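You operate a simulated robot arm through the tools that you are given. There is no shell and no other tool. Be economical: measure what you need, move in short steps, check, and stop when the job is done.

You run a simulated two-armed robot. Do the job below in one go: nothing can be reset, and whatever is moved stays where it is left.

Task
Put one of the number blocks from the top of the wooden table on top of the square pad. Put one of the stone weights from the top of the wooden table in the small bowl. Open the yarn drawer, take the red ball from the inside the yarn drawer and put it on the top of the turntable, then shut the drawer. Put the grey wool on the desk top away on the shelf under the yarn table. Fetch the flat iron and set it on the beige board. Switch the blue lamp switch on. Any order will do. Set down upright: red ball, flat iron.
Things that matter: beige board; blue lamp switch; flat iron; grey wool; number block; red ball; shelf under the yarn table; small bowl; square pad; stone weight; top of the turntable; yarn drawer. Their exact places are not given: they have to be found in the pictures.

It is judged by the outcome, as a careful person would: the job done as asked, and still so three seconds after it is handed in. It fails if anything else is knocked over, pushed out of place, dropped, spilled or broken.

Robot
Two 6-joint arms with two-finger parallel grippers on one trunk, on a base that drives. Base frame: it is fixed to the floor where the robot stands at the start and does not move with it; the origin is under the middle of the robot, x ahead of it, y to its left, z up; the surface under the hand at the start is at about z = 80. Readings come in cm, degrees, newtons and seconds.
The left shoulder is at the start at [8, 21.6, 161], the right one opposite. With the tool pointing down near the work surface each hand reaches from about 10 to 64 cm from the robot's upright axis, wherever it stands, measured 20 degrees to its own side. Places, roughly: beige board (15x20x2 cm) [-90, 260, 90]; blue lamp switch [-430, 50, 140]; flat iron (14x9x10 cm) [-180, 250, 90]; grey wool (5x5x10 cm) [-160, 250, 90]; number block [50, 50, 75]; red ball (6x5x5 cm) [-80, 80, 70]; shelf under the yarn table [-100, 70, 30]; small bowl (16x19x7 cm) [70, 70, 80]; square pad (7x7x4 cm) [60, 20, 80]; stone weight (6x6x5 cm) [100, 60, 80]; stone weight (7x7x5 cm) [60, 40, 80]; top of the turntable [-60, 260, 90]; yarn drawer [-100, 70, 70]. Payload 3.43 kg a hand.
The tool frame of a hand sits at the grasp point between the pads (the TCP): z along the fingers, y along the line on which they close. The tips reach 3 cm beyond it. The gripper opens to 9.4 cm. The fingers are 2.8 cm wide and 1 cm thick; the gripper's body (5 by 9.6 cm) begins 5.5 cm behind the TCP.
Orientation is that of the tool frame in the base frame, as [roll, pitch, yaw] about the fixed x, y, z axes, in that order (R = Rz(yaw) Ry(pitch) Rx(roll)). With the fingers straight down and closing along the base's y, the tool's x points along the base's -x, its y along +y and its z along -z.

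Tools
- The arms move only by the tool step_arm. It takes "left_rows", "right_rows" or both (then of equal length, played together; a hand with none holds still); each is a list of rows, each a list of 7 numbers: the shift along the tool's x, y, z in cm, then the turn, a rotation vector about the tool's x, y, z in degrees, then the opening in per cent of the stroke, from 0 (shut) to 100 (fully open). In form: [[tx, ty, tz, wx, wy, wz, fingers], ...]. A call has 1 to 8 rows; each row shifts and turns the commanded pose from where the row before left it, along the tool's axes as they then stand. A row lasts 0.2 s, in which the tool goes at most 5 cm and 8.6 degrees; a call with a longer step from one row to the next is refused whole, and so is a gripper value outside its range. A pose out of reach is approached as far as the arm can. The call stops where the force on the tool passes 40 N (or 10 N more than at its start, if that is more) or the arm is blocked; 0.2 s more then pass. The fingers move at their own pace (about 7.2 cm/s each) and stop on an object; they squeeze with about 35 N. The grip force told is the motor's: it shows also when the fingers shut on nothing. Time passes only in rows, and 0.2 s behind the last, so rows that do not move let the fingers close. It gives the time, the measured TCP pose, the force on the tool (base axes), the opening and the grip force at its end, in the units of the frame above (readings bear some noise), with the torque about the TCP (base axes, N m) and any sound that the robot's microphone picked up, and new pictures: "views" is both (left out), scene, wrist or none (wrist: the cameras of the hands that moved).
- Cameras (640 x 400 px; columns grow to the right, rows downward): "scene" is now at [9.33, 3.36, 176.05]; the picture's right is [0.44, -0.90, 0.00], its down [-0.73, -0.36, -0.57] and it looks along [0.52, 0.25, -0.82] (base axes); focal length 267 px, centre (320, 200). "left" rides on the left gripper at [7.6, -1.4, -10.3] in its tool frame; the picture's right is [0.18, 0.98, 0.00], its down [-0.75, 0.14, -0.64] and it looks along [-0.63, 0.12, 0.77] (tool axes); focal length 243 px, centre (320, 200). "right" rides on the right gripper at [7.6, 1.4, -10.2] in its tool frame; the picture's right is [-0.18, 0.98, 0.00], its down [-0.75, -0.14, -0.64] and it looks along [-0.63, -0.12, 0.77] (tool axes); focal length 243 px, centre (320, 200).
- slide_trunk(by): slides the trunk up (or, below 0, down) by that many cm; the arms and the scene camera ride with it, the base frame stays. It gives what a move gives, with no picture.
- roll_base(legs): drives the robot by 1 to 6 legs, each [ahead, left, turn to the left] in cm, cm and degrees, along the robot's own axes; the way and the turn of a leg run together, so that a leg with both is an arc; at most 150 cm and 180 degrees a leg. The arms and the cameras ride along, it lands a little off, and it stops where it bumps. It gives what a move gives, and a new picture of the scene camera.
- head_to(pan, tilt): turns the head with the scene camera to pan (to the left, within 86 degrees either way) and tilt (down, from -29 to 69), counted from straight ahead of the robot. It gives what a move gives, and a new picture of the scene camera.
- locate(camera, pixels): for up to 12 pixels [column, row] of the newest picture of that camera ("zoom" is the newest enlarged one), the place [x, y, z] in the base frame of the surface seen there, good to about 0.2 cm. It takes no simulated time.
- zoom(camera, box): a new picture of the part [left, top, right, bottom] of that camera's present view, enlarged. It takes no simulated time.
- hand_in(): hands the job in; it is judged then, once.

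Keep the steps short. Do not move on a guess: measure, check each grasp and each placing, and mend mistakes. In all there are 131 turns and 260 pictures (those below and enlarged ones count). Leave the grippers open and the arms clear of the work at the hand-in unless told otherwise, and finish with a single line.

The tools are called after ">>>" by a JSON object that holds its "fn" and its "kwargs". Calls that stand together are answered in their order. step_arm: Moves the arms, as the interface text tells. Its arguments: {"type":"object","properties":{"left_rows":{"type":"array"},"right_rows":{"type":"array"},"views":{"type":"string","enum":["both","scene","wrist","none"]}},"required":[]} The other tools are called the same way: slide_trunk (by) slides the trunk up or down; roll_base (legs) drives the base; head_to (pan, tilt) turns the head that bears the scene camera; locate (camera, pixels) gives the place of the surface under pixels of a picture; zoom (camera, box) takes an enlarged picture of a part of a camera's view; hand_in () hands the job in.

At the start:

```text
time: 0.0
left_tool_pos: [40.22, 48.11, 105.17]
left_orientation: [179.9, 0.0, -180.0]
left_ft_force: [-0.5, -1.8, 0.6]
left_moment: [-0.04, 0.0, 0.02]
left_width: 9.4
left_grasp_force: 0.0
right_tool_pos: [53.18, 3.18, 105.4]
right_orientation: [-179.9, -0.1, -180.0]
right_ft_force: [0.6, -0.9, 0.7]
right_moment: [0.0, 0.0, -0.01]
right_width: 9.39
right_grasp_force: 0.1
trunk travel left (down, up): [-84.0, 0.0]
robot x, y, heading: [-0.27, -0.18, -0.1]
head pan, tilt: [26.3, 54.9]
```

scene: 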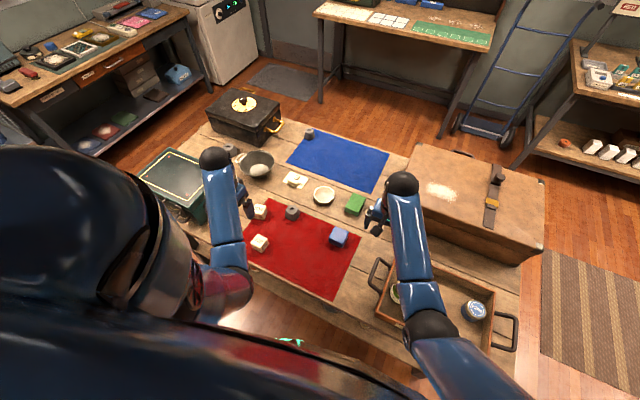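
right: 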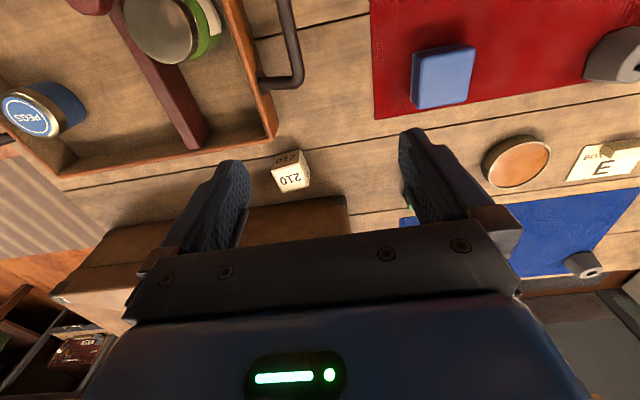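
left: 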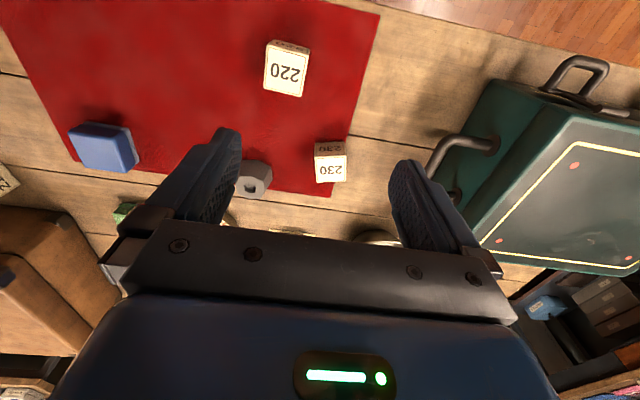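

I see the table with the number blocks (220, 230, 210), grey stone-like weights, a bowl, and blue and green pads. I'll enlarge the scene view to tell them apart.

>>> {"fn": "zoom", "kwargs": {"camera": "scene", "box": [220, 110, 400, 270]}}

>>> {"fn": "locate", "kwargs": {"camera": "scene", "pixels": [[260, 211], [260, 242], [292, 212], [339, 236], [355, 203], [324, 196], [310, 132], [258, 165], [230, 150], [295, 180]]}}

>>> {"fn": "locate", "kwargs": {"camera": "left", "pixels": [[286, 75], [330, 165], [105, 145], [255, 175], [285, 45], [330, 146], [97, 130]]}}

```text
2.50 times, centred on (310, 190) of scene
```

zoom: 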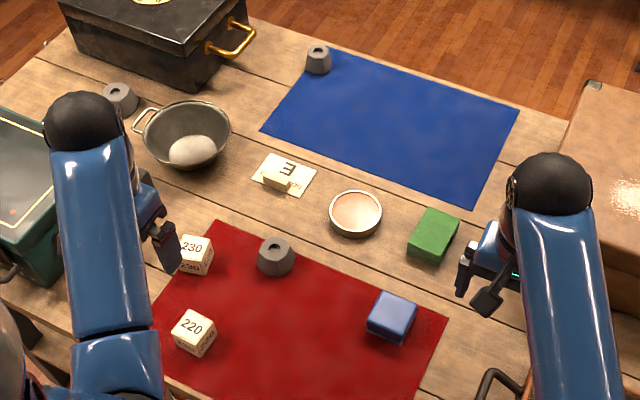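

```text
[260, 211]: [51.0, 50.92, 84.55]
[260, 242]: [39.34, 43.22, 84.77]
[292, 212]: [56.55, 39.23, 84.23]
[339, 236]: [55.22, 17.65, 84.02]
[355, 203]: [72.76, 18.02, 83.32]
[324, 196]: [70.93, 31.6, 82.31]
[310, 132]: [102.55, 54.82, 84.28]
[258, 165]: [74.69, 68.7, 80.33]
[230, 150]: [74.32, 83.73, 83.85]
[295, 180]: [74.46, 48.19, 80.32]
```

```text
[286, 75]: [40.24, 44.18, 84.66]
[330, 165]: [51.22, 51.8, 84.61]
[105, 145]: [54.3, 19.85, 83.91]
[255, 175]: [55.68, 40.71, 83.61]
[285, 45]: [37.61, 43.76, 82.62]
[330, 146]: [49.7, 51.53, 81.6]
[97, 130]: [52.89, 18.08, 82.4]
```

Square pad looks like the blue one at (55,18), bowl at (75,69). Next I'll measure the 220 block, which is nearest the left hand, and the pad.

>>> {"fn": "zoom", "kwargs": {"camera": "left", "box": [50, 20, 370, 220]}}

>>> {"fn": "locate", "kwargs": {"camera": "left", "pixels": [[265, 91], [301, 97], [310, 58], [268, 52], [317, 181], [345, 182], [347, 155], [315, 157]]}}

>>> {"fn": "locate", "kwargs": {"camera": "right", "pixels": [[415, 56], [470, 48], [476, 75], [466, 98], [420, 107], [445, 75], [598, 68]]}}

```text
2.00 times, centred on (210, 120) of left
```

zoom: 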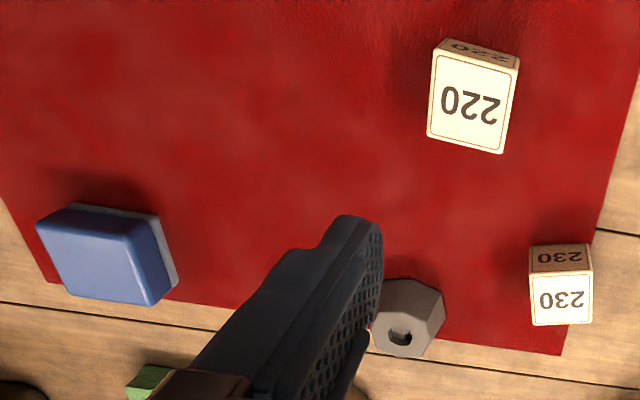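

```text
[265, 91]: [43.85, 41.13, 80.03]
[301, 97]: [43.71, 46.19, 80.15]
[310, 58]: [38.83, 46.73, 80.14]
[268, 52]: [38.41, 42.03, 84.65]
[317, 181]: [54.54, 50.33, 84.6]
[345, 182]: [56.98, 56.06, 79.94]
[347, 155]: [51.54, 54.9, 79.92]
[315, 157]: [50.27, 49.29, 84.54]
```

```text
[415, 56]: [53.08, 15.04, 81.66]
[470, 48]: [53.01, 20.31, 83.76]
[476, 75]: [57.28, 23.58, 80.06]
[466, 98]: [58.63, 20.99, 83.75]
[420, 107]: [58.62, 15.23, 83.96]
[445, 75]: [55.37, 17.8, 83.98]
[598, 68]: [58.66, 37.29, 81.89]
```

I'll get the top-face corners of block 220 and of the weight from the enlarged picture.

>>> {"fn": "locate", "kwargs": {"camera": "zoom", "pixels": [[442, 60], [511, 73], [498, 147], [432, 132], [470, 105], [400, 337], [380, 285], [440, 292], [435, 350], [376, 346], [50, 220], [150, 290]]}}

```text
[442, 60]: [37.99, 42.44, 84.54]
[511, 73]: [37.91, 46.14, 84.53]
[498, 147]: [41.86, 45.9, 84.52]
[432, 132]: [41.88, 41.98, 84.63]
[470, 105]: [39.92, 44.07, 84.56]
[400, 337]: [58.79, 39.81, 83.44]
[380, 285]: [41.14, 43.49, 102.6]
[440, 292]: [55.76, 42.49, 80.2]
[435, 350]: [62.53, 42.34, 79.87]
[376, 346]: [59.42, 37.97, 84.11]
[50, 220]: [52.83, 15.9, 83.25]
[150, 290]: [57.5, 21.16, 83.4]
```

Block 220's top centre is (39.9,44.1,84.6), with its sides nearly along the axes. I'll move the left hand over it and lower it around the block.

>>> {"fn": "step_arm", "kwargs": {"left_rows": [[0.3, -4.0, 0, 0, 0, 0, 100], [0, 0, 4.5, 0, 0, 0, 100], [0, 0, 4.5, 0, 0, 0, 100], [0, 0, 4.5, 0, 0, 0, 100], [0, 0, 0, 0, 0, 0, 100]], "views": "wrist"}}

```text
time: 1.2
left_tool_pos: [39.86, 43.82, 91.73]
left_orientation: [-179.9, 0.0, -180.0]
left_ft_force: [0.1, -0.8, 0.7]
left_moment: [-0.01, -0.03, 0.0]
left_width: 9.41
left_grasp_force: 0.1
right_tool_pos: [53.24, 3.08, 105.37]
right_orientation: [-180.0, 0.0, -180.0]
right_ft_force: [0.2, -0.1, 0.3]
right_moment: [0.0, -0.01, -0.02]
right_width: 9.38
right_grasp_force: 0.1
trunk travel left (down, up): [-84.0, 0.0]
robot x, y, heading: [-0.04, 0.01, 0.1]
head pan, tilt: [26.3, 54.9]
```

left: 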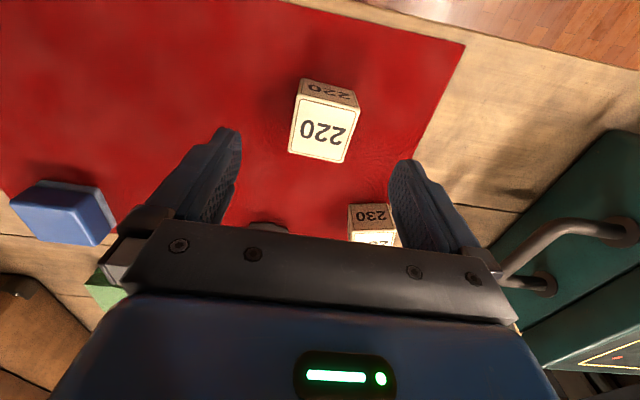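

Positioned well. Now I'll lower 8 cm and close.

>>> {"fn": "step_arm", "kwargs": {"left_rows": [[0, 0.2, 4, 0, 0, 0, 100], [0, 0, 4, 0, 0, 0, 100], [0, 0, 0, 0, 0, 0, 0], [0, 0, 0, 0, 0, 0, 0], [0, 0, 0, 0, 0, 0, 0]], "views": "wrist"}}

```text
time: 2.4
left_tool_pos: [40.04, 44.28, 83.84]
left_orientation: [-180.0, 0.0, -180.0]
left_ft_force: [0.5, -0.2, 0.0]
left_moment: [0.0, -0.04, 0.0]
left_width: 5.04
left_grasp_force: 34.8
right_tool_pos: [53.21, 3.23, 105.27]
right_orientation: [179.9, 0.0, -180.0]
right_ft_force: [0.2, -0.7, -0.1]
right_moment: [-0.03, 0.01, -0.03]
right_width: 9.43
right_grasp_force: 0.1
trunk travel left (down, up): [-84.0, 0.0]
robot x, y, heading: [0.09, 0.16, -0.3]
head pan, tilt: [26.3, 54.9]
```

left: 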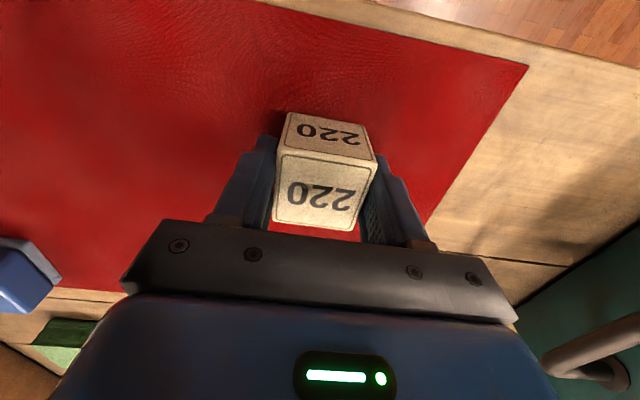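

The block is held. I'll lift it and carry it to above the pad at (55.8,18.1) while the right hand moves clear.

>>> {"fn": "step_arm", "kwargs": {"left_rows": [[0, 0, -4, 0, 0, 0, 0], [0, 0, -4, 0, 0, 0, 0], [0, 0, -3, 0, 0, 0, 0], [-2.6, -4.3, 0, 0, 0, 0, 0], [-2.6, -4.3, 0, 0, 0, 0, 0], [-2.6, -4.3, 0, 0, 0, 0, 0], [-2.6, -4.3, 0, 0, 0, 0, 0], [-2.6, -4.3, 0, 0, 0, 0, 0]], "right_rows": [[0, 0, -4, 0, 0, 0, 100], [0, -4, 0, 0, 0, 0, 100], [0, -4, 0, 0, 0, 0, 100], [0, -4, 0, 0, 0, 0, 100], [0, 0, 0, 0, 0, 0, 100], [0, 0, 0, 0, 0, 0, 100], [0, 0, 0, 0, 0, 0, 100], [0, 0, 0, 0, 0, 0, 100]], "views": "none"}}

>>> {"fn": "step_arm", "kwargs": {"left_rows": [[-2.7, -4.6, 0, 0, 0, 0, 0], [0, 0, 0, 0, 0, 0, 0], [0, 0, 0, 0, 0, 0, 0]], "views": "both"}}

```text
refused: row 4 steps farther than a row can; nothing moved
```

```text
refused: row 1 steps farther than a row can; nothing moved
```

That row was just over 5 cm. I'll use shorter steps.

>>> {"fn": "step_arm", "kwargs": {"left_rows": [[0, 0, -4, 0, 0, 0, 0], [0, 0, -4, 0, 0, 0, 0], [0, 0, -3, 0, 0, 0, 0], [-2.5, -4.2, 0, 0, 0, 0, 0], [-2.5, -4.2, 0, 0, 0, 0, 0], [-2.5, -4.2, 0, 0, 0, 0, 0], [-2.5, -4.2, 0, 0, 0, 0, 0], [-2.5, -4.2, 0, 0, 0, 0, 0]], "right_rows": [[0, 0, -4, 0, 0, 0, 100], [0, -4, 0, 0, 0, 0, 100], [0, -4, 0, 0, 0, 0, 100], [0, -4, 0, 0, 0, 0, 100], [0, 0, 0, 0, 0, 0, 100], [0, 0, 0, 0, 0, 0, 100], [0, 0, 0, 0, 0, 0, 100], [0, 0, 0, 0, 0, 0, 100]], "views": "none"}}

>>> {"fn": "step_arm", "kwargs": {"left_rows": [[-2.3, -3.8, 0, 0, 0, 0, 0], [-1, -1.3, 0, 0, 0, 0, 0], [0, 0, 0, 0, 0, 0, 0]], "views": "both"}}

```text
time: 4.2
left_tool_pos: [52.62, 23.29, 94.59]
left_orientation: [179.9, -0.1, 180.0]
left_ft_force: [0.1, 0.3, -0.5]
left_moment: [0.02, 0.0, 0.01]
left_width: 5.04
left_grasp_force: 35.0
right_tool_pos: [53.71, -8.97, 108.28]
right_orientation: [179.9, 0.1, 179.9]
right_ft_force: [-0.1, -0.2, -0.4]
right_moment: [0.02, -0.01, 0.01]
right_width: 9.43
right_grasp_force: 0.1
right hand out of reach, approached as far as the arm can: row 3, 4
trunk travel left (down, up): [-84.0, 0.0]
robot x, y, heading: [0.23, -0.06, 0.0]
head pan, tilt: [26.3, 54.9]
```

```text
time: 5.0
left_tool_pos: [55.97, 18.38, 94.67]
left_orientation: [-179.9, 0.0, 179.9]
left_ft_force: [-0.6, -0.9, -1.1]
left_moment: [-0.03, -0.02, 0.0]
left_width: 5.05
left_grasp_force: 35.2
right_tool_pos: [53.5, -8.79, 108.33]
right_orientation: [180.0, 0.1, 180.0]
right_ft_force: [0.5, -0.1, -0.7]
right_moment: [0.01, -0.01, 0.0]
right_width: 9.41
right_grasp_force: 0.1
trunk travel left (down, up): [-84.0, 0.0]
robot x, y, heading: [0.09, -0.66, -0.2]
head pan, tilt: [26.3, 54.9]
```

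scene: 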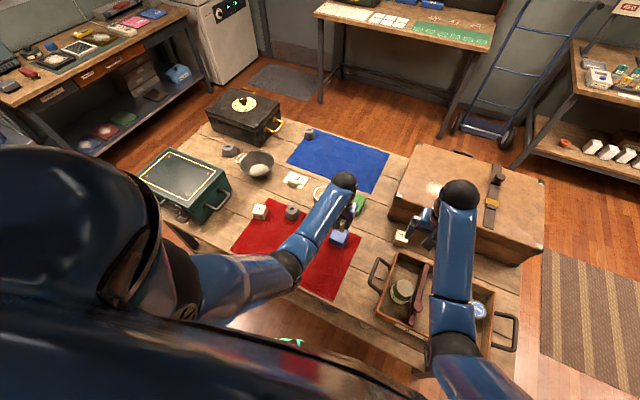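
left: 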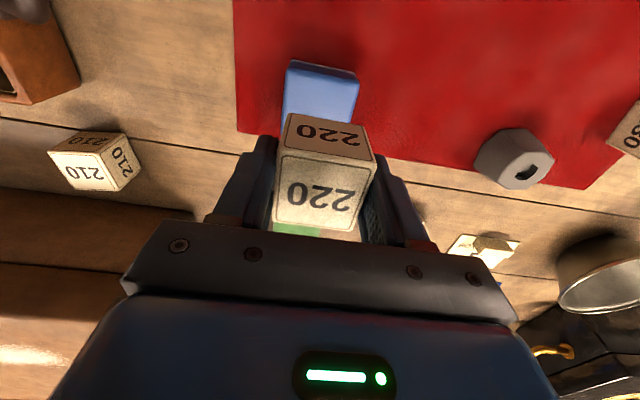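

The block is over the pad. I'll lower 6.7 cm, release and go up.

>>> {"fn": "step_arm", "kwargs": {"left_rows": [[0.2, -0.3, 3.5, 0, 0, 0, 0], [0, 0, 3.0, 0, 0, 0, 0], [0, 0, 0.3, 0, 0, 0, 0]], "views": "none"}}

>>> {"fn": "step_arm", "kwargs": {"left_rows": [[0, 0, 0, 0, 0, 0, 100], [0, 0, 0, 0, 0, 0, 100], [0, 0, -4, 0, 0, 0, 100], [0, 0, -4, 0, 0, 0, 100], [0, 0, -3, 0, 0, 0, 100], [0, 0, 0, 0, 0, 0, 100]], "views": "wrist"}}

```text
time: 5.8
left_tool_pos: [55.46, 18.09, 87.83]
left_orientation: [-180.0, 0.0, -180.0]
left_ft_force: [0.6, -0.9, -1.6]
left_moment: [0.05, 0.01, 0.0]
left_width: 5.05
left_grasp_force: 35.2
right_tool_pos: [53.56, -8.75, 108.42]
right_orientation: [179.9, 0.1, 180.0]
right_ft_force: [-0.4, 0.5, 0.2]
right_moment: [0.02, -0.01, -0.01]
right_width: 9.41
right_grasp_force: 0.1
trunk travel left (down, up): [-84.0, 0.0]
robot x, y, heading: [0.15, 0.28, -0.1]
head pan, tilt: [26.3, 54.9]
```

```text
time: 7.2
left_tool_pos: [55.52, 17.94, 98.96]
left_orientation: [180.0, 0.0, 179.9]
left_ft_force: [0.6, 0.1, 0.3]
left_moment: [0.0, 0.02, -0.05]
left_width: 9.4
left_grasp_force: 0.1
right_tool_pos: [53.51, -8.7, 108.27]
right_orientation: [-180.0, 0.3, 180.0]
right_ft_force: [-0.1, -0.8, 0.1]
right_moment: [-0.03, 0.01, -0.01]
right_width: 9.38
right_grasp_force: 0.1
trunk travel left (down, up): [-84.0, 0.0]
robot x, y, heading: [-0.07, -0.13, 0.0]
head pan, tilt: [26.3, 54.9]
```

left: 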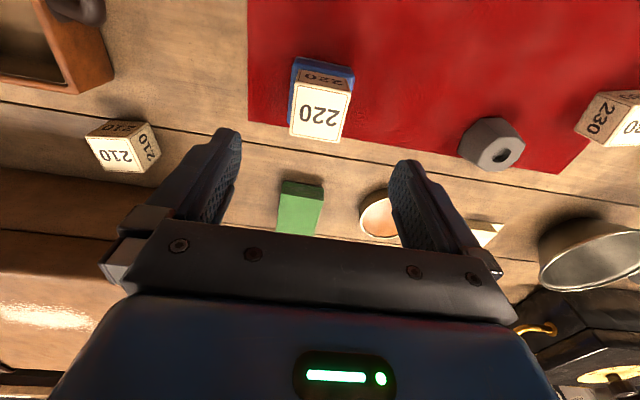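

The block rests on the pad. Next is the weight near pixel (492,143), so I'll measure it.

>>> {"fn": "zoom", "kwargs": {"camera": "left", "box": [420, 80, 580, 180]}}

>>> {"fn": "locate", "kwargs": {"camera": "left", "pixels": [[480, 145], [517, 142], [490, 131], [497, 168], [484, 165], [462, 150], [468, 125]]}}

>>> {"fn": "zoom", "kwargs": {"camera": "scene", "box": [220, 140, 320, 230]}}

```text
4.00 times, centred on (500, 130) of left
```

zoom: 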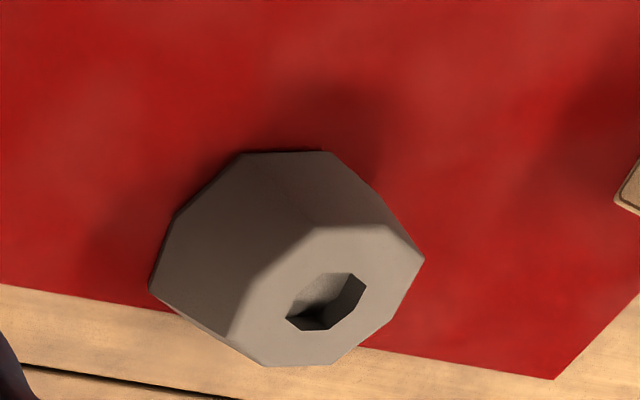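

```text
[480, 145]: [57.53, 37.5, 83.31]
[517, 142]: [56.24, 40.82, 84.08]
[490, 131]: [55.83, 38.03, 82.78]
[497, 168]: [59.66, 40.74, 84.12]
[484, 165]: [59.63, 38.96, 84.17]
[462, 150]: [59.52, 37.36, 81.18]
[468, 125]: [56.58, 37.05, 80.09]
```

```text
4.44 times, centred on (270, 185) of scene
```

zoom: 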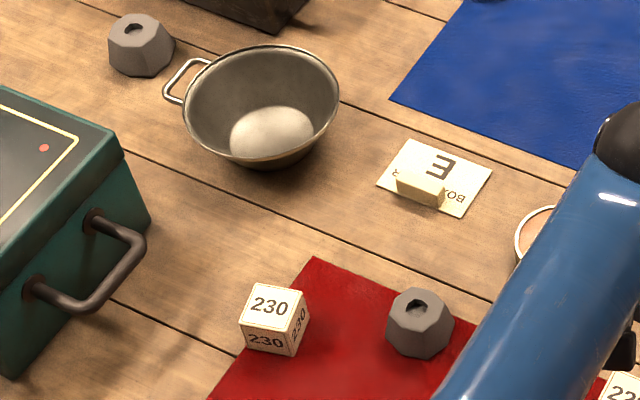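

>>> {"fn": "locate", "kwargs": {"camera": "left", "pixels": [[501, 138], [517, 138], [525, 145], [516, 162], [502, 170], [487, 170], [478, 162], [486, 149], [481, 120], [502, 120]]}}

>>> {"fn": "locate", "kwargs": {"camera": "zoom", "pixels": [[400, 350], [440, 345], [388, 330], [450, 320], [410, 290], [185, 100], [335, 100], [270, 160], [250, 48], [270, 130], [255, 75], [300, 150]]}}

```text
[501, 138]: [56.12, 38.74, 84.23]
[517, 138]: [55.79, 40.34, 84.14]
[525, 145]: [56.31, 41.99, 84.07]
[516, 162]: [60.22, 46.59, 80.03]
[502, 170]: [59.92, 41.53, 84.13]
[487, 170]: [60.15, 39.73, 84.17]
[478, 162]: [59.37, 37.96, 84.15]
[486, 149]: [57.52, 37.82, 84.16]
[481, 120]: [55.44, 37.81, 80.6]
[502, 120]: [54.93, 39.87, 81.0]
```

```text
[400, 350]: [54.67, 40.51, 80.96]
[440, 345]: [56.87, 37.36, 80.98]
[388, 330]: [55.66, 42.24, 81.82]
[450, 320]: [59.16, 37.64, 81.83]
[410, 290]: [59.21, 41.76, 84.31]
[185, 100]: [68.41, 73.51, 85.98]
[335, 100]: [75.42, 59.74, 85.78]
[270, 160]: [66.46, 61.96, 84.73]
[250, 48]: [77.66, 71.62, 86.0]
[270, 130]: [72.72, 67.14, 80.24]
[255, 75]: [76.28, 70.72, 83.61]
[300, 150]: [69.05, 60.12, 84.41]
```

The weight's top centre is (58,39.9), its flats point about 17.5° off y, and the bowl centre is near (72,67). Reaching the bowl needs more range, so I'll measure the table's edges and the obstacles around the base.

>>> {"fn": "locate", "kwargs": {"camera": "scene", "pixels": [[240, 298], [300, 318], [265, 300], [365, 350], [180, 225], [160, 205], [200, 215], [285, 345], [520, 330], [150, 180]]}}

>>> {"fn": "head_to", "kwargs": {"pan": 80, "tilt": 40}}

```text
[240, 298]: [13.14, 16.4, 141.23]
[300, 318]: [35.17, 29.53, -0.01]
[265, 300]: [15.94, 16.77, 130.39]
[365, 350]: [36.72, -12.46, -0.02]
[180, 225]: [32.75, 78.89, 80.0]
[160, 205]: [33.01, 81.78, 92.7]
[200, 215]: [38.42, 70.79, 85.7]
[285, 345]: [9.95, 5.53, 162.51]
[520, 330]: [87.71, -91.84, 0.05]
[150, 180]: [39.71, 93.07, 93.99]
```

```text
time: 8.4
left_tool_pos: [55.63, 18.02, 99.05]
left_orientation: [180.0, -0.1, 179.9]
left_ft_force: [0.1, 0.0, -0.4]
left_moment: [-0.03, -0.01, 0.0]
left_width: 9.4
left_grasp_force: 0.1
right_tool_pos: [53.57, -8.73, 108.33]
right_orientation: [179.9, 0.2, 180.0]
right_ft_force: [-0.1, 0.1, -0.2]
right_moment: [-0.02, 0.0, -0.01]
right_width: 9.4
right_grasp_force: 0.0
trunk travel left (down, up): [-84.0, 0.0]
robot x, y, heading: [0.14, 0.3, 0.1]
head pan, tilt: [80.0, 40.0]
```

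scene: 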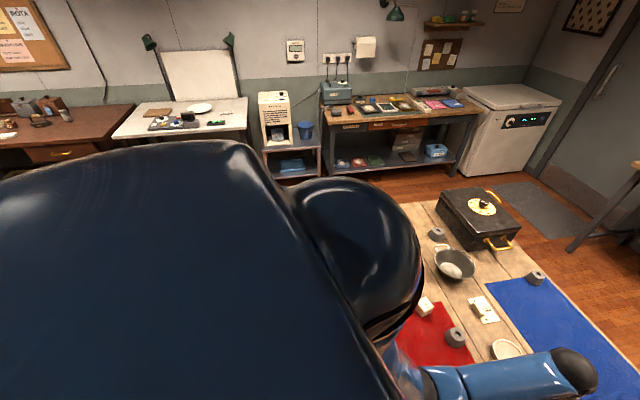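

The table edge is at about x = 31, so forward motion is limited. I'll raise both hands, tuck the right one back, lower the trunk for more reach, and roll left.

>>> {"fn": "step_arm", "kwargs": {"left_rows": [[0, 0, -5, 0, 0, 0, 100], [0, 0, -5, 0, 0, 0, 100], [0, 0, -5, 0, 0, 0, 100], [0, 0, -5, 0, 0, 0, 100], [0, 0, -5, 0, 0, 0, 100], [0, 4, 0, 0, 0, 0, 100], [0, 4, 0, 0, 0, 0, 100]], "right_rows": [[0, 0, -5, 0, 0, 0, 100], [0, 0, -5, 0, 0, 0, 100], [0, 0, -5, 0, 0, 0, 100], [0, 0, -5, 0, 0, 0, 100], [4, -1, 0, 0, 0, 0, 100], [4, -1, 0, 0, 0, 0, 100], [4, -1, 0, 0, 0, 0, 100]], "views": "none"}}

>>> {"fn": "slide_trunk", "kwargs": {"by": -25}}

>>> {"fn": "roll_base", "kwargs": {"legs": [[0, 32, 0]]}}

>>> {"fn": "head_to", "kwargs": {"pan": 15, "tilt": 45}}

```text
time: 10.0
left_tool_pos: [62.51, 25.64, 113.61]
left_orientation: [-179.9, 0.2, 180.0]
left_ft_force: [0.5, 0.4, 0.1]
left_moment: [-0.02, -0.02, 0.0]
left_width: 9.41
left_grasp_force: 0.0
left hand out of reach, approached as far as the arm can: row 2, 3, 4, 5
right_tool_pos: [55.22, -7.95, 109.35]
right_orientation: [180.0, 0.0, 180.0]
right_ft_force: [0.3, 0.7, 0.4]
right_moment: [0.03, -0.02, -0.01]
right_width: 9.41
right_grasp_force: 0.1
right hand out of reach, approached as far as the arm can: row 1, 2, 3, 4, 5, 6, 7
trunk travel left (down, up): [-84.0, 0.0]
robot x, y, heading: [0.49, -0.06, 0.1]
head pan, tilt: [80.0, 40.0]
```

```text
time: 12.2
left_tool_pos: [62.5, 25.5, 89.94]
left_orientation: [-179.9, 0.2, 180.0]
left_ft_force: [0.4, 0.0, -0.2]
left_moment: [-0.02, 0.07, 0.04]
left_width: 9.41
left_grasp_force: 0.0
right_tool_pos: [55.17, -8.0, 86.2]
right_orientation: [-179.8, 0.5, 179.7]
right_ft_force: [-6.4, 0.4, 9.2]
right_moment: [-0.47, 0.07, -0.33]
right_width: 9.38
right_grasp_force: 0.0
trunk travel left (down, up): [-60.3, 23.7]
robot x, y, heading: [-0.15, -0.19, 0.1]
head pan, tilt: [80.0, 40.0]
stopped: the force on the tool passed its limit at 48 N (the readings are from after the stop); the commanded pose is now the measured one
```

```text
time: 14.4
left_tool_pos: [62.68, 56.76, 89.85]
left_orientation: [180.0, 0.1, 179.7]
left_ft_force: [0.7, 0.5, -0.6]
left_moment: [0.01, -0.01, 0.0]
left_width: 9.4
left_grasp_force: 0.0
right_tool_pos: [55.6, 23.27, 85.95]
right_orientation: [179.9, 0.4, 179.7]
right_ft_force: [0.2, -1.2, -0.4]
right_moment: [0.0, 0.01, 0.03]
right_width: 9.4
right_grasp_force: 0.1
trunk travel left (down, up): [-60.3, 23.7]
robot x, y, heading: [-0.1, 31.63, -0.2]
head pan, tilt: [80.0, 40.0]
```

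scene: 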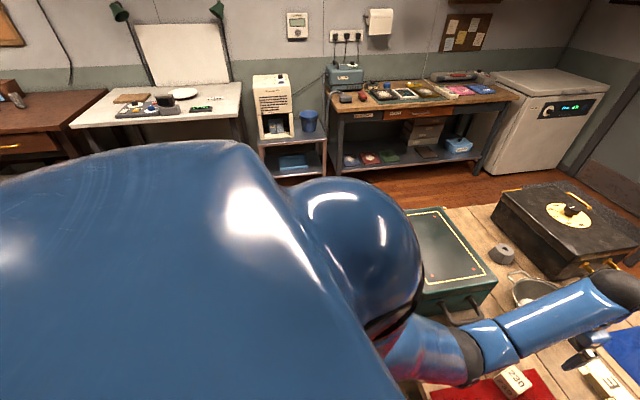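

```text
time: 15.7
left_tool_pos: [62.73, 56.89, 89.77]
left_orientation: [179.9, 0.2, 179.8]
left_ft_force: [-0.2, -0.1, -0.5]
left_moment: [0.01, 0.0, 0.0]
left_width: 9.39
left_grasp_force: 0.0
right_tool_pos: [55.48, 23.42, 86.28]
right_orientation: [-180.0, 0.5, 179.7]
right_ft_force: [0.6, 0.1, 0.5]
right_moment: [0.02, 0.01, -0.01]
right_width: 9.4
right_grasp_force: 0.1
trunk travel left (down, up): [-60.3, 23.7]
robot x, y, heading: [-0.0, 31.38, 0.2]
head pan, tilt: [15.0, 45.0]
```

scene: 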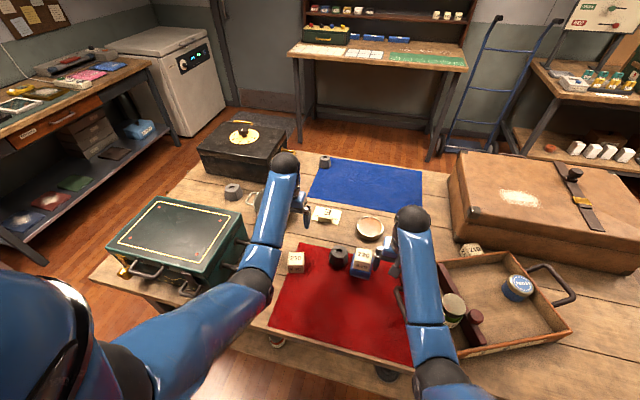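

The trunk move stopped on right-hand contact and the roll then swept that hand low over the table. That was my error for chaining the calls. I need to see what it touched.

>>> {"fn": "zoom", "kwargs": {"camera": "scene", "box": [260, 190, 500, 340]}}

>>> {"fn": "zoom", "kwargs": {"camera": "right", "box": [0, 0, 640, 400]}}

>>> {"fn": "zoom", "kwargs": {"camera": "left", "box": [0, 0, 640, 400]}}

>>> {"fn": "locate", "kwargs": {"camera": "scene", "pixels": [[362, 250], [358, 273], [296, 255], [339, 256], [470, 248], [370, 222], [520, 280], [448, 300]]}}

```text
2.67 times, centred on (380, 265) of scene
```

zoom: 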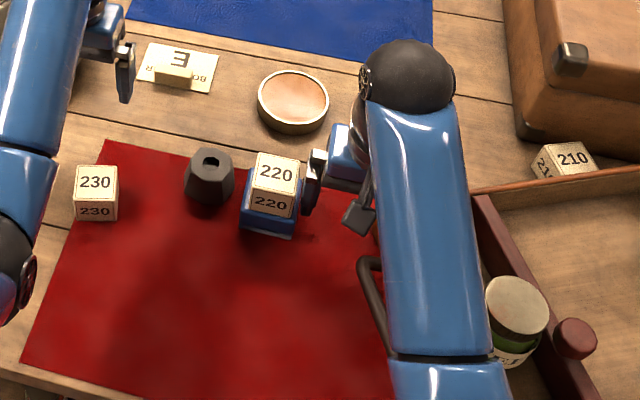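

```text
1.00 times, centred on (320, 200) of right (not enlarged: the box is as wide or as high as the picture)
```

zoom: 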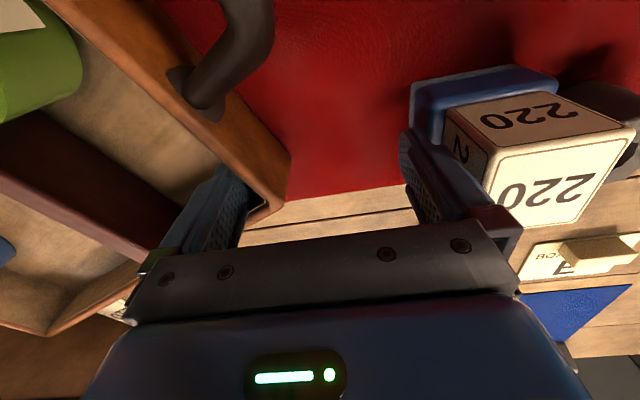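

```text
1.00 times, centred on (320, 200) of left (not enlarged: the box is as wide or as high as the picture)
```

zoom: 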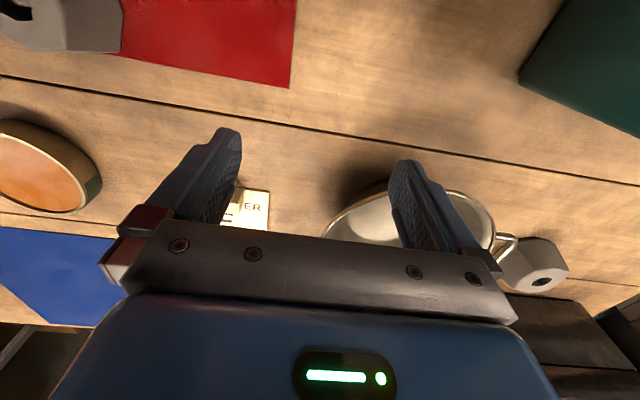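

```text
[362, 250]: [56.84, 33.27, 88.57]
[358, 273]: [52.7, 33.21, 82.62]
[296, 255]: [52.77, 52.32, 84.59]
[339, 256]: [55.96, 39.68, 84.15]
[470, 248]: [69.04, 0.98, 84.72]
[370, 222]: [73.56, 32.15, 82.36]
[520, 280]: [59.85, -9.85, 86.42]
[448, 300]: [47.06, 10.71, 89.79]
```

The right finger has shoved the pad, with the block still on it, to y≈33, and likely the tray and block 210 as well. I'll raise the trunk straight up first to free the hand, then measure everything and mend it.

>>> {"fn": "slide_trunk", "kwargs": {"by": 23.7}}

>>> {"fn": "head_to", "kwargs": {"pan": -10, "tilt": 55}}

```text
time: 18.2
left_tool_pos: [62.76, 56.84, 113.4]
left_orientation: [-180.0, 0.1, 179.8]
left_ft_force: [0.7, 0.2, 0.2]
left_moment: [0.01, 0.01, 0.03]
left_width: 9.37
left_grasp_force: 0.2
right_tool_pos: [55.44, 23.4, 109.78]
right_orientation: [179.9, 0.5, 179.7]
right_ft_force: [1.4, 0.2, 0.4]
right_moment: [-0.06, 0.0, 0.01]
right_width: 9.39
right_grasp_force: 0.0
trunk travel left (down, up): [-84.0, 0.0]
robot x, y, heading: [0.25, 31.85, -0.2]
head pan, tilt: [15.0, 45.0]
```

```text
time: 19.1
left_tool_pos: [62.7, 56.72, 113.45]
left_orientation: [180.0, 0.1, 179.8]
left_ft_force: [0.4, -0.6, 1.1]
left_moment: [0.03, 0.0, 0.01]
left_width: 9.39
left_grasp_force: 0.1
right_tool_pos: [55.56, 23.42, 109.78]
right_orientation: [180.0, 0.4, 179.6]
right_ft_force: [-0.2, -0.2, 0.0]
right_moment: [-0.02, 0.0, 0.0]
right_width: 9.42
right_grasp_force: 0.1
trunk travel left (down, up): [-84.0, 0.0]
robot x, y, heading: [0.34, 31.59, -0.3]
head pan, tilt: [-10.0, 55.0]
```

scene: 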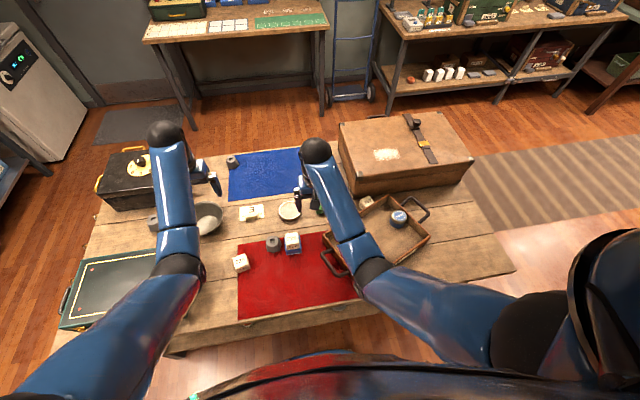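

>>> {"fn": "zoom", "kwargs": {"camera": "scene", "box": [280, 180, 460, 300]}}

>>> {"fn": "locate", "kwargs": {"camera": "scene", "pixels": [[382, 196], [431, 233], [396, 264], [345, 225], [291, 236], [366, 201], [398, 217], [330, 262], [290, 208], [424, 210], [318, 208], [340, 262]]}}

>>> {"fn": "zoom", "kwargs": {"camera": "right", "box": [0, 0, 640, 400]}}

```text
3.33 times, centred on (370, 240) of scene
```

zoom: 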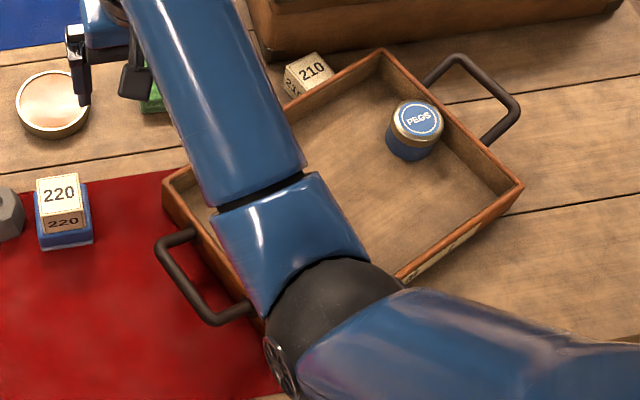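

```text
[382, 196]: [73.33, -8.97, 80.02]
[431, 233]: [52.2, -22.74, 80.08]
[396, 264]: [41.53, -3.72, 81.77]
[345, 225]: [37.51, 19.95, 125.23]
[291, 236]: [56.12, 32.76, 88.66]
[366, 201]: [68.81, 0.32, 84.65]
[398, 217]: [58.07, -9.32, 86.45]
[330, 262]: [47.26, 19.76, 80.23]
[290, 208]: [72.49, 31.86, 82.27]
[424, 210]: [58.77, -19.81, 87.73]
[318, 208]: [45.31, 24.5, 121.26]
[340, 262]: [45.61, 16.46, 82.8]
```

```text
1.00 times, centred on (320, 200) of right (not enlarged: the box is as wide or as high as the picture)
```

zoom: 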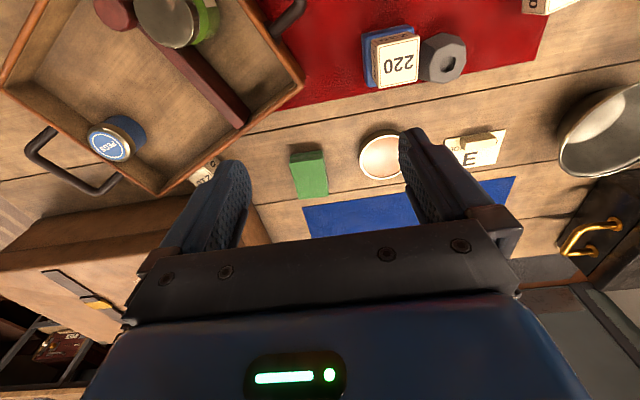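

The tray has been dragged left about 20 cm and turned about 30°. I'll measure its rim corners, handles, the green block and block 210.

>>> {"fn": "locate", "kwargs": {"camera": "right", "pixels": [[302, 82], [160, 193], [4, 78], [276, 33], [290, 25], [302, 5], [45, 140], [205, 172], [297, 155], [328, 190], [310, 160], [275, 45]]}}

>>> {"fn": "zoom", "kwargs": {"camera": "right", "box": [160, 0, 480, 200]}}

```text
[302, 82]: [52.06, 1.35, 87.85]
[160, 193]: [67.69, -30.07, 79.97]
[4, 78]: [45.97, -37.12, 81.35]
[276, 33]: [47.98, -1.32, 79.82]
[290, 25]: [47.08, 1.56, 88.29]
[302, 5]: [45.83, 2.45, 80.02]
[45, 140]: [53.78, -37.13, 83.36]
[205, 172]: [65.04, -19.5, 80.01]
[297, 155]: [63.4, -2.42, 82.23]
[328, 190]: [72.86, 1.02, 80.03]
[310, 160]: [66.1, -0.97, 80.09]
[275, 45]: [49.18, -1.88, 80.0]
```

```text
2.00 times, centred on (320, 100) of right
```

zoom: 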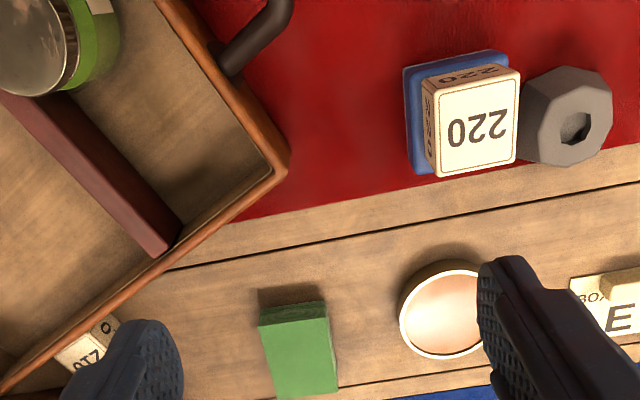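

Those readings came from an older right-camera picture, so I'll read from the fresh enlarged one.

>>> {"fn": "locate", "kwargs": {"camera": "zoom", "pixels": [[282, 158], [195, 42], [240, 65], [285, 10], [10, 385], [100, 335], [298, 345], [470, 125], [565, 110], [440, 310], [225, 75], [160, 240]]}}

>>> {"fn": "zoom", "kwargs": {"camera": "right", "box": [0, 0, 320, 200]}}

```text
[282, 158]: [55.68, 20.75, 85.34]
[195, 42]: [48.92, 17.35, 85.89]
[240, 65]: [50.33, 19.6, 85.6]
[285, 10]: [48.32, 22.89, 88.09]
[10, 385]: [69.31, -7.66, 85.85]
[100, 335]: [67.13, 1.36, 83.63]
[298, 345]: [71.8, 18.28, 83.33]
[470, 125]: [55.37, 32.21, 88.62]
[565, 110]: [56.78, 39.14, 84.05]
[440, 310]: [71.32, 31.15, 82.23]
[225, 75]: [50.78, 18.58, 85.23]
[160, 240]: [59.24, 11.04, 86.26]
```

```text
2.00 times, centred on (160, 100) of right
```

zoom: 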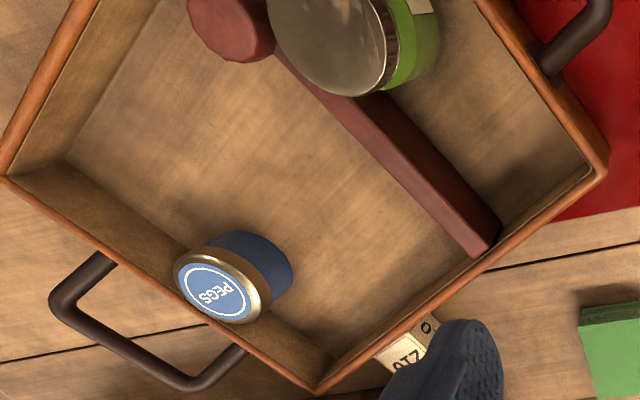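

>>> {"fn": "locate", "kwargs": {"camera": "zoom", "pixels": [[597, 170], [318, 388], [8, 178], [95, 5], [553, 60], [590, 20], [70, 300], [190, 385], [480, 5], [400, 348], [212, 292], [330, 40]]}}

```text
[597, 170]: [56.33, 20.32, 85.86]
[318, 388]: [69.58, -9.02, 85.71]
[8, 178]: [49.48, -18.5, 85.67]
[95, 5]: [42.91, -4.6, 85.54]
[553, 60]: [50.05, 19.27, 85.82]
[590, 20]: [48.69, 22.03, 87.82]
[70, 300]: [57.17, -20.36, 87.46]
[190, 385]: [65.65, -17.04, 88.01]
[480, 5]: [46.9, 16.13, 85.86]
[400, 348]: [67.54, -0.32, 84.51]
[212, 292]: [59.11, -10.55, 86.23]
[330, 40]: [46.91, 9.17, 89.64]
```

The tray must go back by about (−5, −22) cm and turn −24°. I'll roll right 20 cm with the hands high so the right hand can take its left handle.

>>> {"fn": "roll_base", "kwargs": {"legs": [[0, -20, 0]]}}

```text
time: 20.7
left_tool_pos: [62.76, 37.6, 113.39]
left_orientation: [-179.8, 0.1, 179.9]
left_ft_force: [-0.7, 0.1, 0.5]
left_moment: [-0.03, -0.03, 0.01]
left_width: 9.38
left_grasp_force: 0.0
right_tool_pos: [55.43, 4.29, 109.78]
right_orientation: [-179.8, 0.5, 179.8]
right_ft_force: [0.0, 0.7, -0.8]
right_moment: [-0.04, -0.02, -0.01]
right_width: 9.39
right_grasp_force: 0.0
trunk travel left (down, up): [-84.0, 0.0]
robot x, y, heading: [-0.21, 11.7, -0.1]
head pan, tilt: [-10.0, 55.0]
```

scene: 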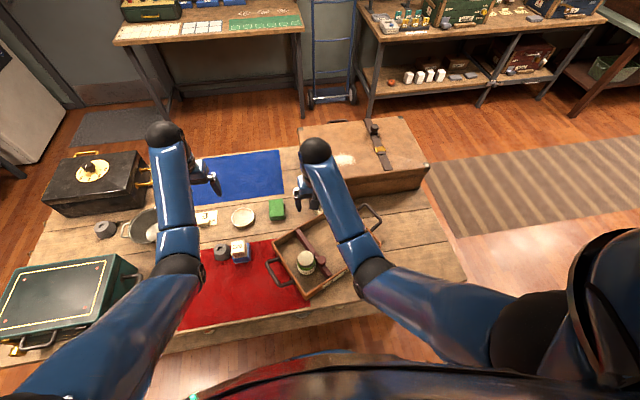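

The left handle is now in view at about (275,272). I'll enlarge and measure it.

>>> {"fn": "zoom", "kwargs": {"camera": "scene", "box": [210, 190, 390, 310]}}

```text
3.33 times, centred on (300, 250) of scene
```

zoom: 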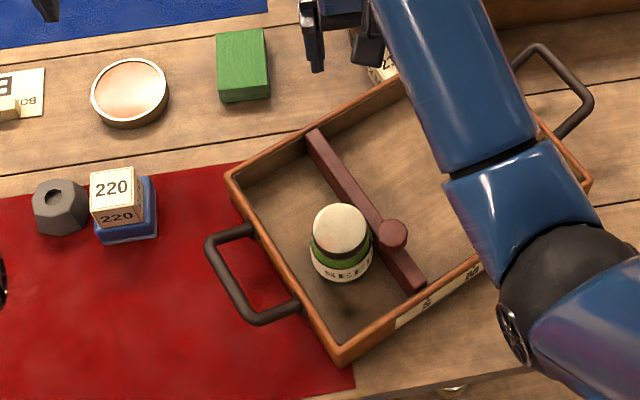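

>>> {"fn": "locate", "kwargs": {"camera": "zoom", "pixels": [[212, 243], [258, 320], [235, 285], [250, 230], [298, 305], [232, 178], [340, 355], [276, 265], [240, 85], [60, 195], [115, 187], [232, 280]]}}

```text
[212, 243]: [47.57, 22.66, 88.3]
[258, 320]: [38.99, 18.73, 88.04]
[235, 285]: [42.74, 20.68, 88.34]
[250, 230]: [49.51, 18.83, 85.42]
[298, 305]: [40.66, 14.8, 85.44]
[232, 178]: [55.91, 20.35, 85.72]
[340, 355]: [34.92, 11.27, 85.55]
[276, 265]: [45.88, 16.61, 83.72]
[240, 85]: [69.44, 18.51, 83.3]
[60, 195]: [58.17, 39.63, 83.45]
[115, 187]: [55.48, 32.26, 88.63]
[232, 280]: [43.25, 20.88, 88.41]
```

The handle bar is centred at (43.2,20.8), top z 88.4, running 24° off x. I'll bring the right hand above it, turned to match and partly opened, while the left hand shifts away.

>>> {"fn": "step_arm", "kwargs": {"right_rows": [[2.44, 3.3, 0, 0, 0, 0, 55], [2.44, 3.3, 0, 0, 0, 0, 55], [2.44, 3.3, 0, 0, 0, 0, 55], [2.44, 3.3, 0, 0, 0, -8.1, 55], [2.44, 3.3, 0, 0, 0, 0, 55]], "left_rows": [[0, 3, 0, 0, 0, 0, 100], [0, 3, 0, 0, 0, 0, 100], [0, 3, 0, 0, 0, 0, 100], [0, 0, 0, 0, 0, 0, 100], [0, 0, 0, 0, 0, 0, 100]], "views": "none"}}

```text
time: 21.9
left_tool_pos: [62.73, 46.52, 113.56]
left_orientation: [180.0, 0.0, 179.9]
left_ft_force: [0.0, 0.4, 0.5]
left_moment: [-0.01, -0.01, -0.02]
left_width: 9.4
left_grasp_force: 0.0
right_tool_pos: [43.59, 20.55, 108.13]
right_orientation: [180.0, 0.6, -172.1]
right_ft_force: [0.1, -0.1, 0.7]
right_moment: [0.0, -0.03, -0.01]
right_width: 5.15
right_grasp_force: 0.0
right hand out of reach, approached as far as the arm can: row 1, 2, 5
trunk travel left (down, up): [-84.0, 0.0]
robot x, y, heading: [0.07, 11.82, -0.0]
head pan, tilt: [-10.0, 55.0]
```

>>> {"fn": "step_arm", "kwargs": {"right_rows": [[0, 0, 2, 0, 0, -8.1, 55], [0, 0, 4, 0, 0, -8.1, 55], [0, 0, 4, 0, 0, 0, 55], [0, 0, 0, 0, 0, 0, 55]], "views": "wrist"}}

```text
time: 22.9
left_tool_pos: [62.8, 46.56, 113.55]
left_orientation: [179.9, 0.2, 179.8]
left_ft_force: [-0.1, -1.1, -0.4]
left_moment: [-0.01, -0.01, -0.01]
left_width: 9.39
left_grasp_force: 0.1
right_tool_pos: [43.53, 20.35, 98.3]
right_orientation: [-179.8, 0.5, -155.9]
right_ft_force: [0.0, 0.3, 0.3]
right_moment: [-0.03, 0.0, 0.01]
right_width: 5.13
right_grasp_force: 0.1
trunk travel left (down, up): [-84.0, 0.0]
robot x, y, heading: [0.45, 11.71, 0.2]
head pan, tilt: [-10.0, 55.0]
```

right: 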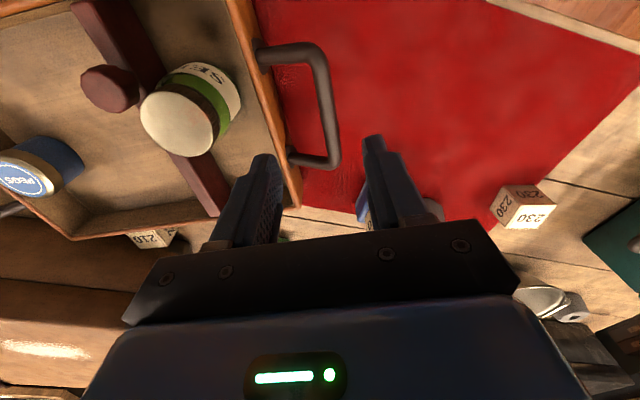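

Handle is between the fingers. A small 0.5 cm correction, then down 11.3 cm in steps and close.

>>> {"fn": "step_arm", "kwargs": {"right_rows": [[0.1, 0.5, 4, 0, 0, 0, 55], [0, 0, 4, 0, 0, 0, 55], [0, 0, 3.2, 0, 0, 0, 55], [0, 0, 0, 0, 0, 0, 55], [0, 0, 0, 0, 0, 0, 0], [0, 0, 0, 0, 0, 0, 0], [0, 0, 0, 0, 0, 0, 0]], "views": "wrist"}}

```text
time: 24.5
left_tool_pos: [62.77, 46.39, 113.6]
left_orientation: [-180.0, 0.1, 179.9]
left_ft_force: [0.0, -0.1, -0.6]
left_moment: [0.0, 0.0, -0.02]
left_width: 9.43
left_grasp_force: 0.0
right_tool_pos: [43.39, 20.82, 87.05]
right_orientation: [-179.8, 0.4, -156.0]
right_ft_force: [-1.4, 3.4, -0.4]
right_moment: [0.07, -0.41, -0.37]
right_width: 1.83
right_grasp_force: 34.8
trunk travel left (down, up): [-84.0, 0.0]
robot x, y, heading: [-0.08, 12.34, -0.2]
head pan, tilt: [-10.0, 55.0]
```

right: 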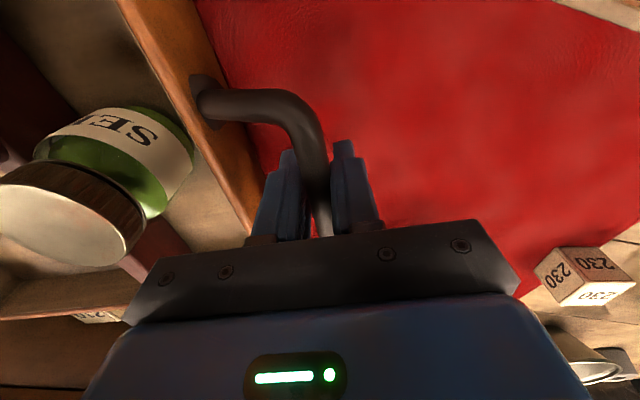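

Handle held. I'll push the tray back gently in half steps, turning as I go.

>>> {"fn": "step_arm", "kwargs": {"right_rows": [[0.35, -1.66, 0, 0, 0, 2, 0], [0.3, -1.67, 0, 0, 0, 2, 0], [0.24, -1.68, 0, 0, 0, 2, 0], [0.18, -1.68, 0, 0, 0, 2, 0], [0.12, -1.69, 0, 0, 0, 2, 0], [0.06, -1.7, 0, 0, 0, 2, 0]], "views": "scene"}}

```text
time: 25.9
left_tool_pos: [62.86, 46.45, 113.65]
left_orientation: [-179.9, 0.1, 179.8]
left_ft_force: [0.3, 0.0, 0.3]
left_moment: [-0.01, 0.03, -0.02]
left_width: 9.43
left_grasp_force: 0.0
right_tool_pos: [45.51, 10.8, 86.89]
right_orientation: [-180.0, 0.5, -168.0]
right_ft_force: [0.8, 4.8, 6.7]
right_moment: [0.11, -0.39, 0.48]
right_width: 1.8
right_grasp_force: 34.9
trunk travel left (down, up): [-84.0, 0.0]
robot x, y, heading: [-0.04, 11.85, -0.5]
head pan, tilt: [-10.0, 55.0]
```

scene: 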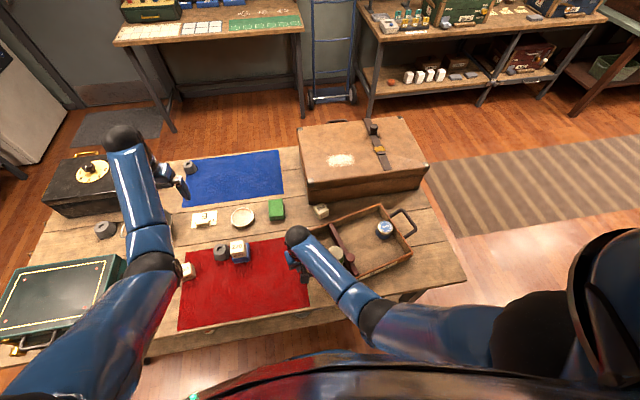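

It follows well. Now the second half.

>>> {"fn": "step_arm", "kwargs": {"right_rows": [[0, -1.66, 0, 0, 0, 2, 0], [-0.05, -1.66, 0, 0, 0, 2, 0], [-0.11, -1.65, 0, 0, 0, 2, 0], [-0.17, -1.65, 0, 0, 0, 2, 0], [-0.23, -1.63, 0, 0, 0, 2, 0], [-0.3, -1.62, 0, 0, 0, 2, 0], [0, 0, 0, 0, 0, 0, 0]], "views": "scene"}}

>>> {"fn": "zoom", "kwargs": {"camera": "scene", "box": [260, 180, 440, 300]}}

```text
time: 27.5
left_tool_pos: [62.84, 46.34, 113.51]
left_orientation: [180.0, 0.0, 180.0]
left_ft_force: [-0.9, 0.4, -0.4]
left_moment: [0.01, 0.0, 0.01]
left_width: 9.37
left_grasp_force: 0.1
right_tool_pos: [47.69, 1.01, 86.87]
right_orientation: [-179.9, 0.5, -179.9]
right_ft_force: [2.7, -1.5, 3.4]
right_moment: [-0.04, 0.22, 0.62]
right_width: 1.81
right_grasp_force: 35.0
trunk travel left (down, up): [-84.0, 0.0]
robot x, y, heading: [0.13, 11.67, -0.1]
head pan, tilt: [-10.0, 55.0]
```

scene: 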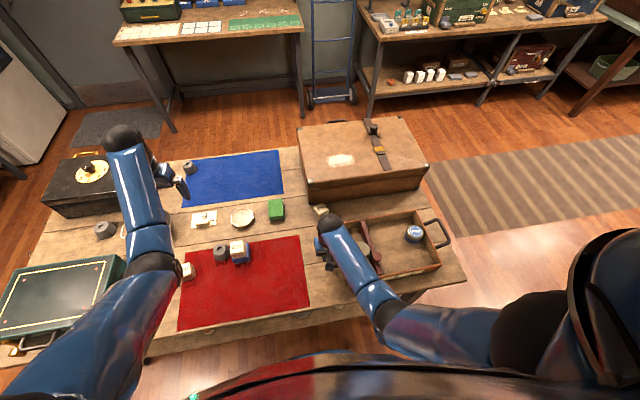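

```text
3.33 times, centred on (350, 240) of scene
```

zoom: 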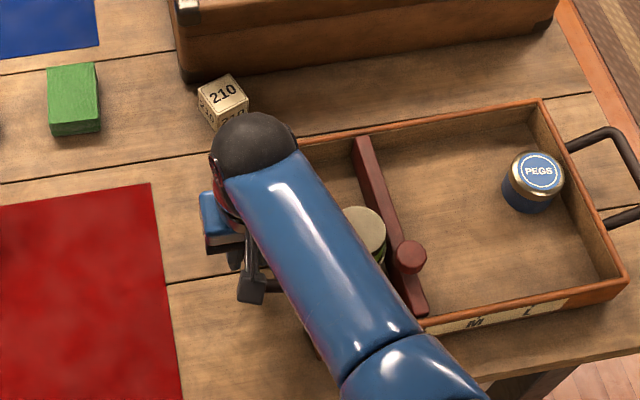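

>>> {"fn": "locate", "kwargs": {"camera": "zoom", "pixels": [[540, 101], [622, 287], [222, 93], [535, 170], [360, 220], [410, 255], [365, 140], [190, 75], [425, 325]]}}

>>> {"fn": "step_arm", "kwargs": {"right_rows": [[0, 0, 0, 0, 0, 0, 50], [0, 0, 0, 0, 0, 0, 50], [0, 0, -4, 0, 0, 0, 50], [0, 0, -4, 0, 0, 0, 50], [0, 0, -4, 0, 0, 0, 50], [0, 0, -4, 0, 0, 0, 100]], "views": "wrist"}}

```text
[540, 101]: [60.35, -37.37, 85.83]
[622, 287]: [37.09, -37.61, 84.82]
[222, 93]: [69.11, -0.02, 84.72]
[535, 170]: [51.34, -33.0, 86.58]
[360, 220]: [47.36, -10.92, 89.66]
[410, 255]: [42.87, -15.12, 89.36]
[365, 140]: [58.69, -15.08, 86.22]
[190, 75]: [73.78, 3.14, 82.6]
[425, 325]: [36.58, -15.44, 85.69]
```

```text
time: 28.9
left_tool_pos: [62.68, 46.46, 113.51]
left_orientation: [180.0, 0.2, 179.9]
left_ft_force: [-0.9, 0.0, 0.6]
left_moment: [0.0, -0.01, 0.0]
left_width: 9.38
left_grasp_force: 0.1
right_tool_pos: [47.66, 1.09, 103.24]
right_orientation: [-179.9, 0.4, -179.9]
right_ft_force: [-0.3, 0.0, 0.2]
right_moment: [0.02, -0.01, -0.01]
right_width: 9.39
right_grasp_force: 0.1
trunk travel left (down, up): [-84.0, 0.0]
robot x, y, heading: [-0.08, 12.21, -0.1]
head pan, tilt: [-10.0, 55.0]
```

right: 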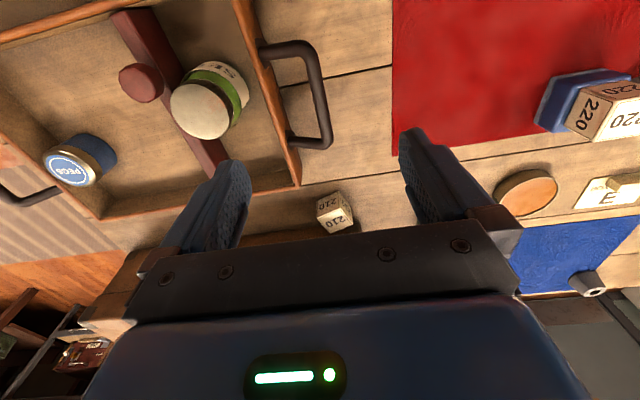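

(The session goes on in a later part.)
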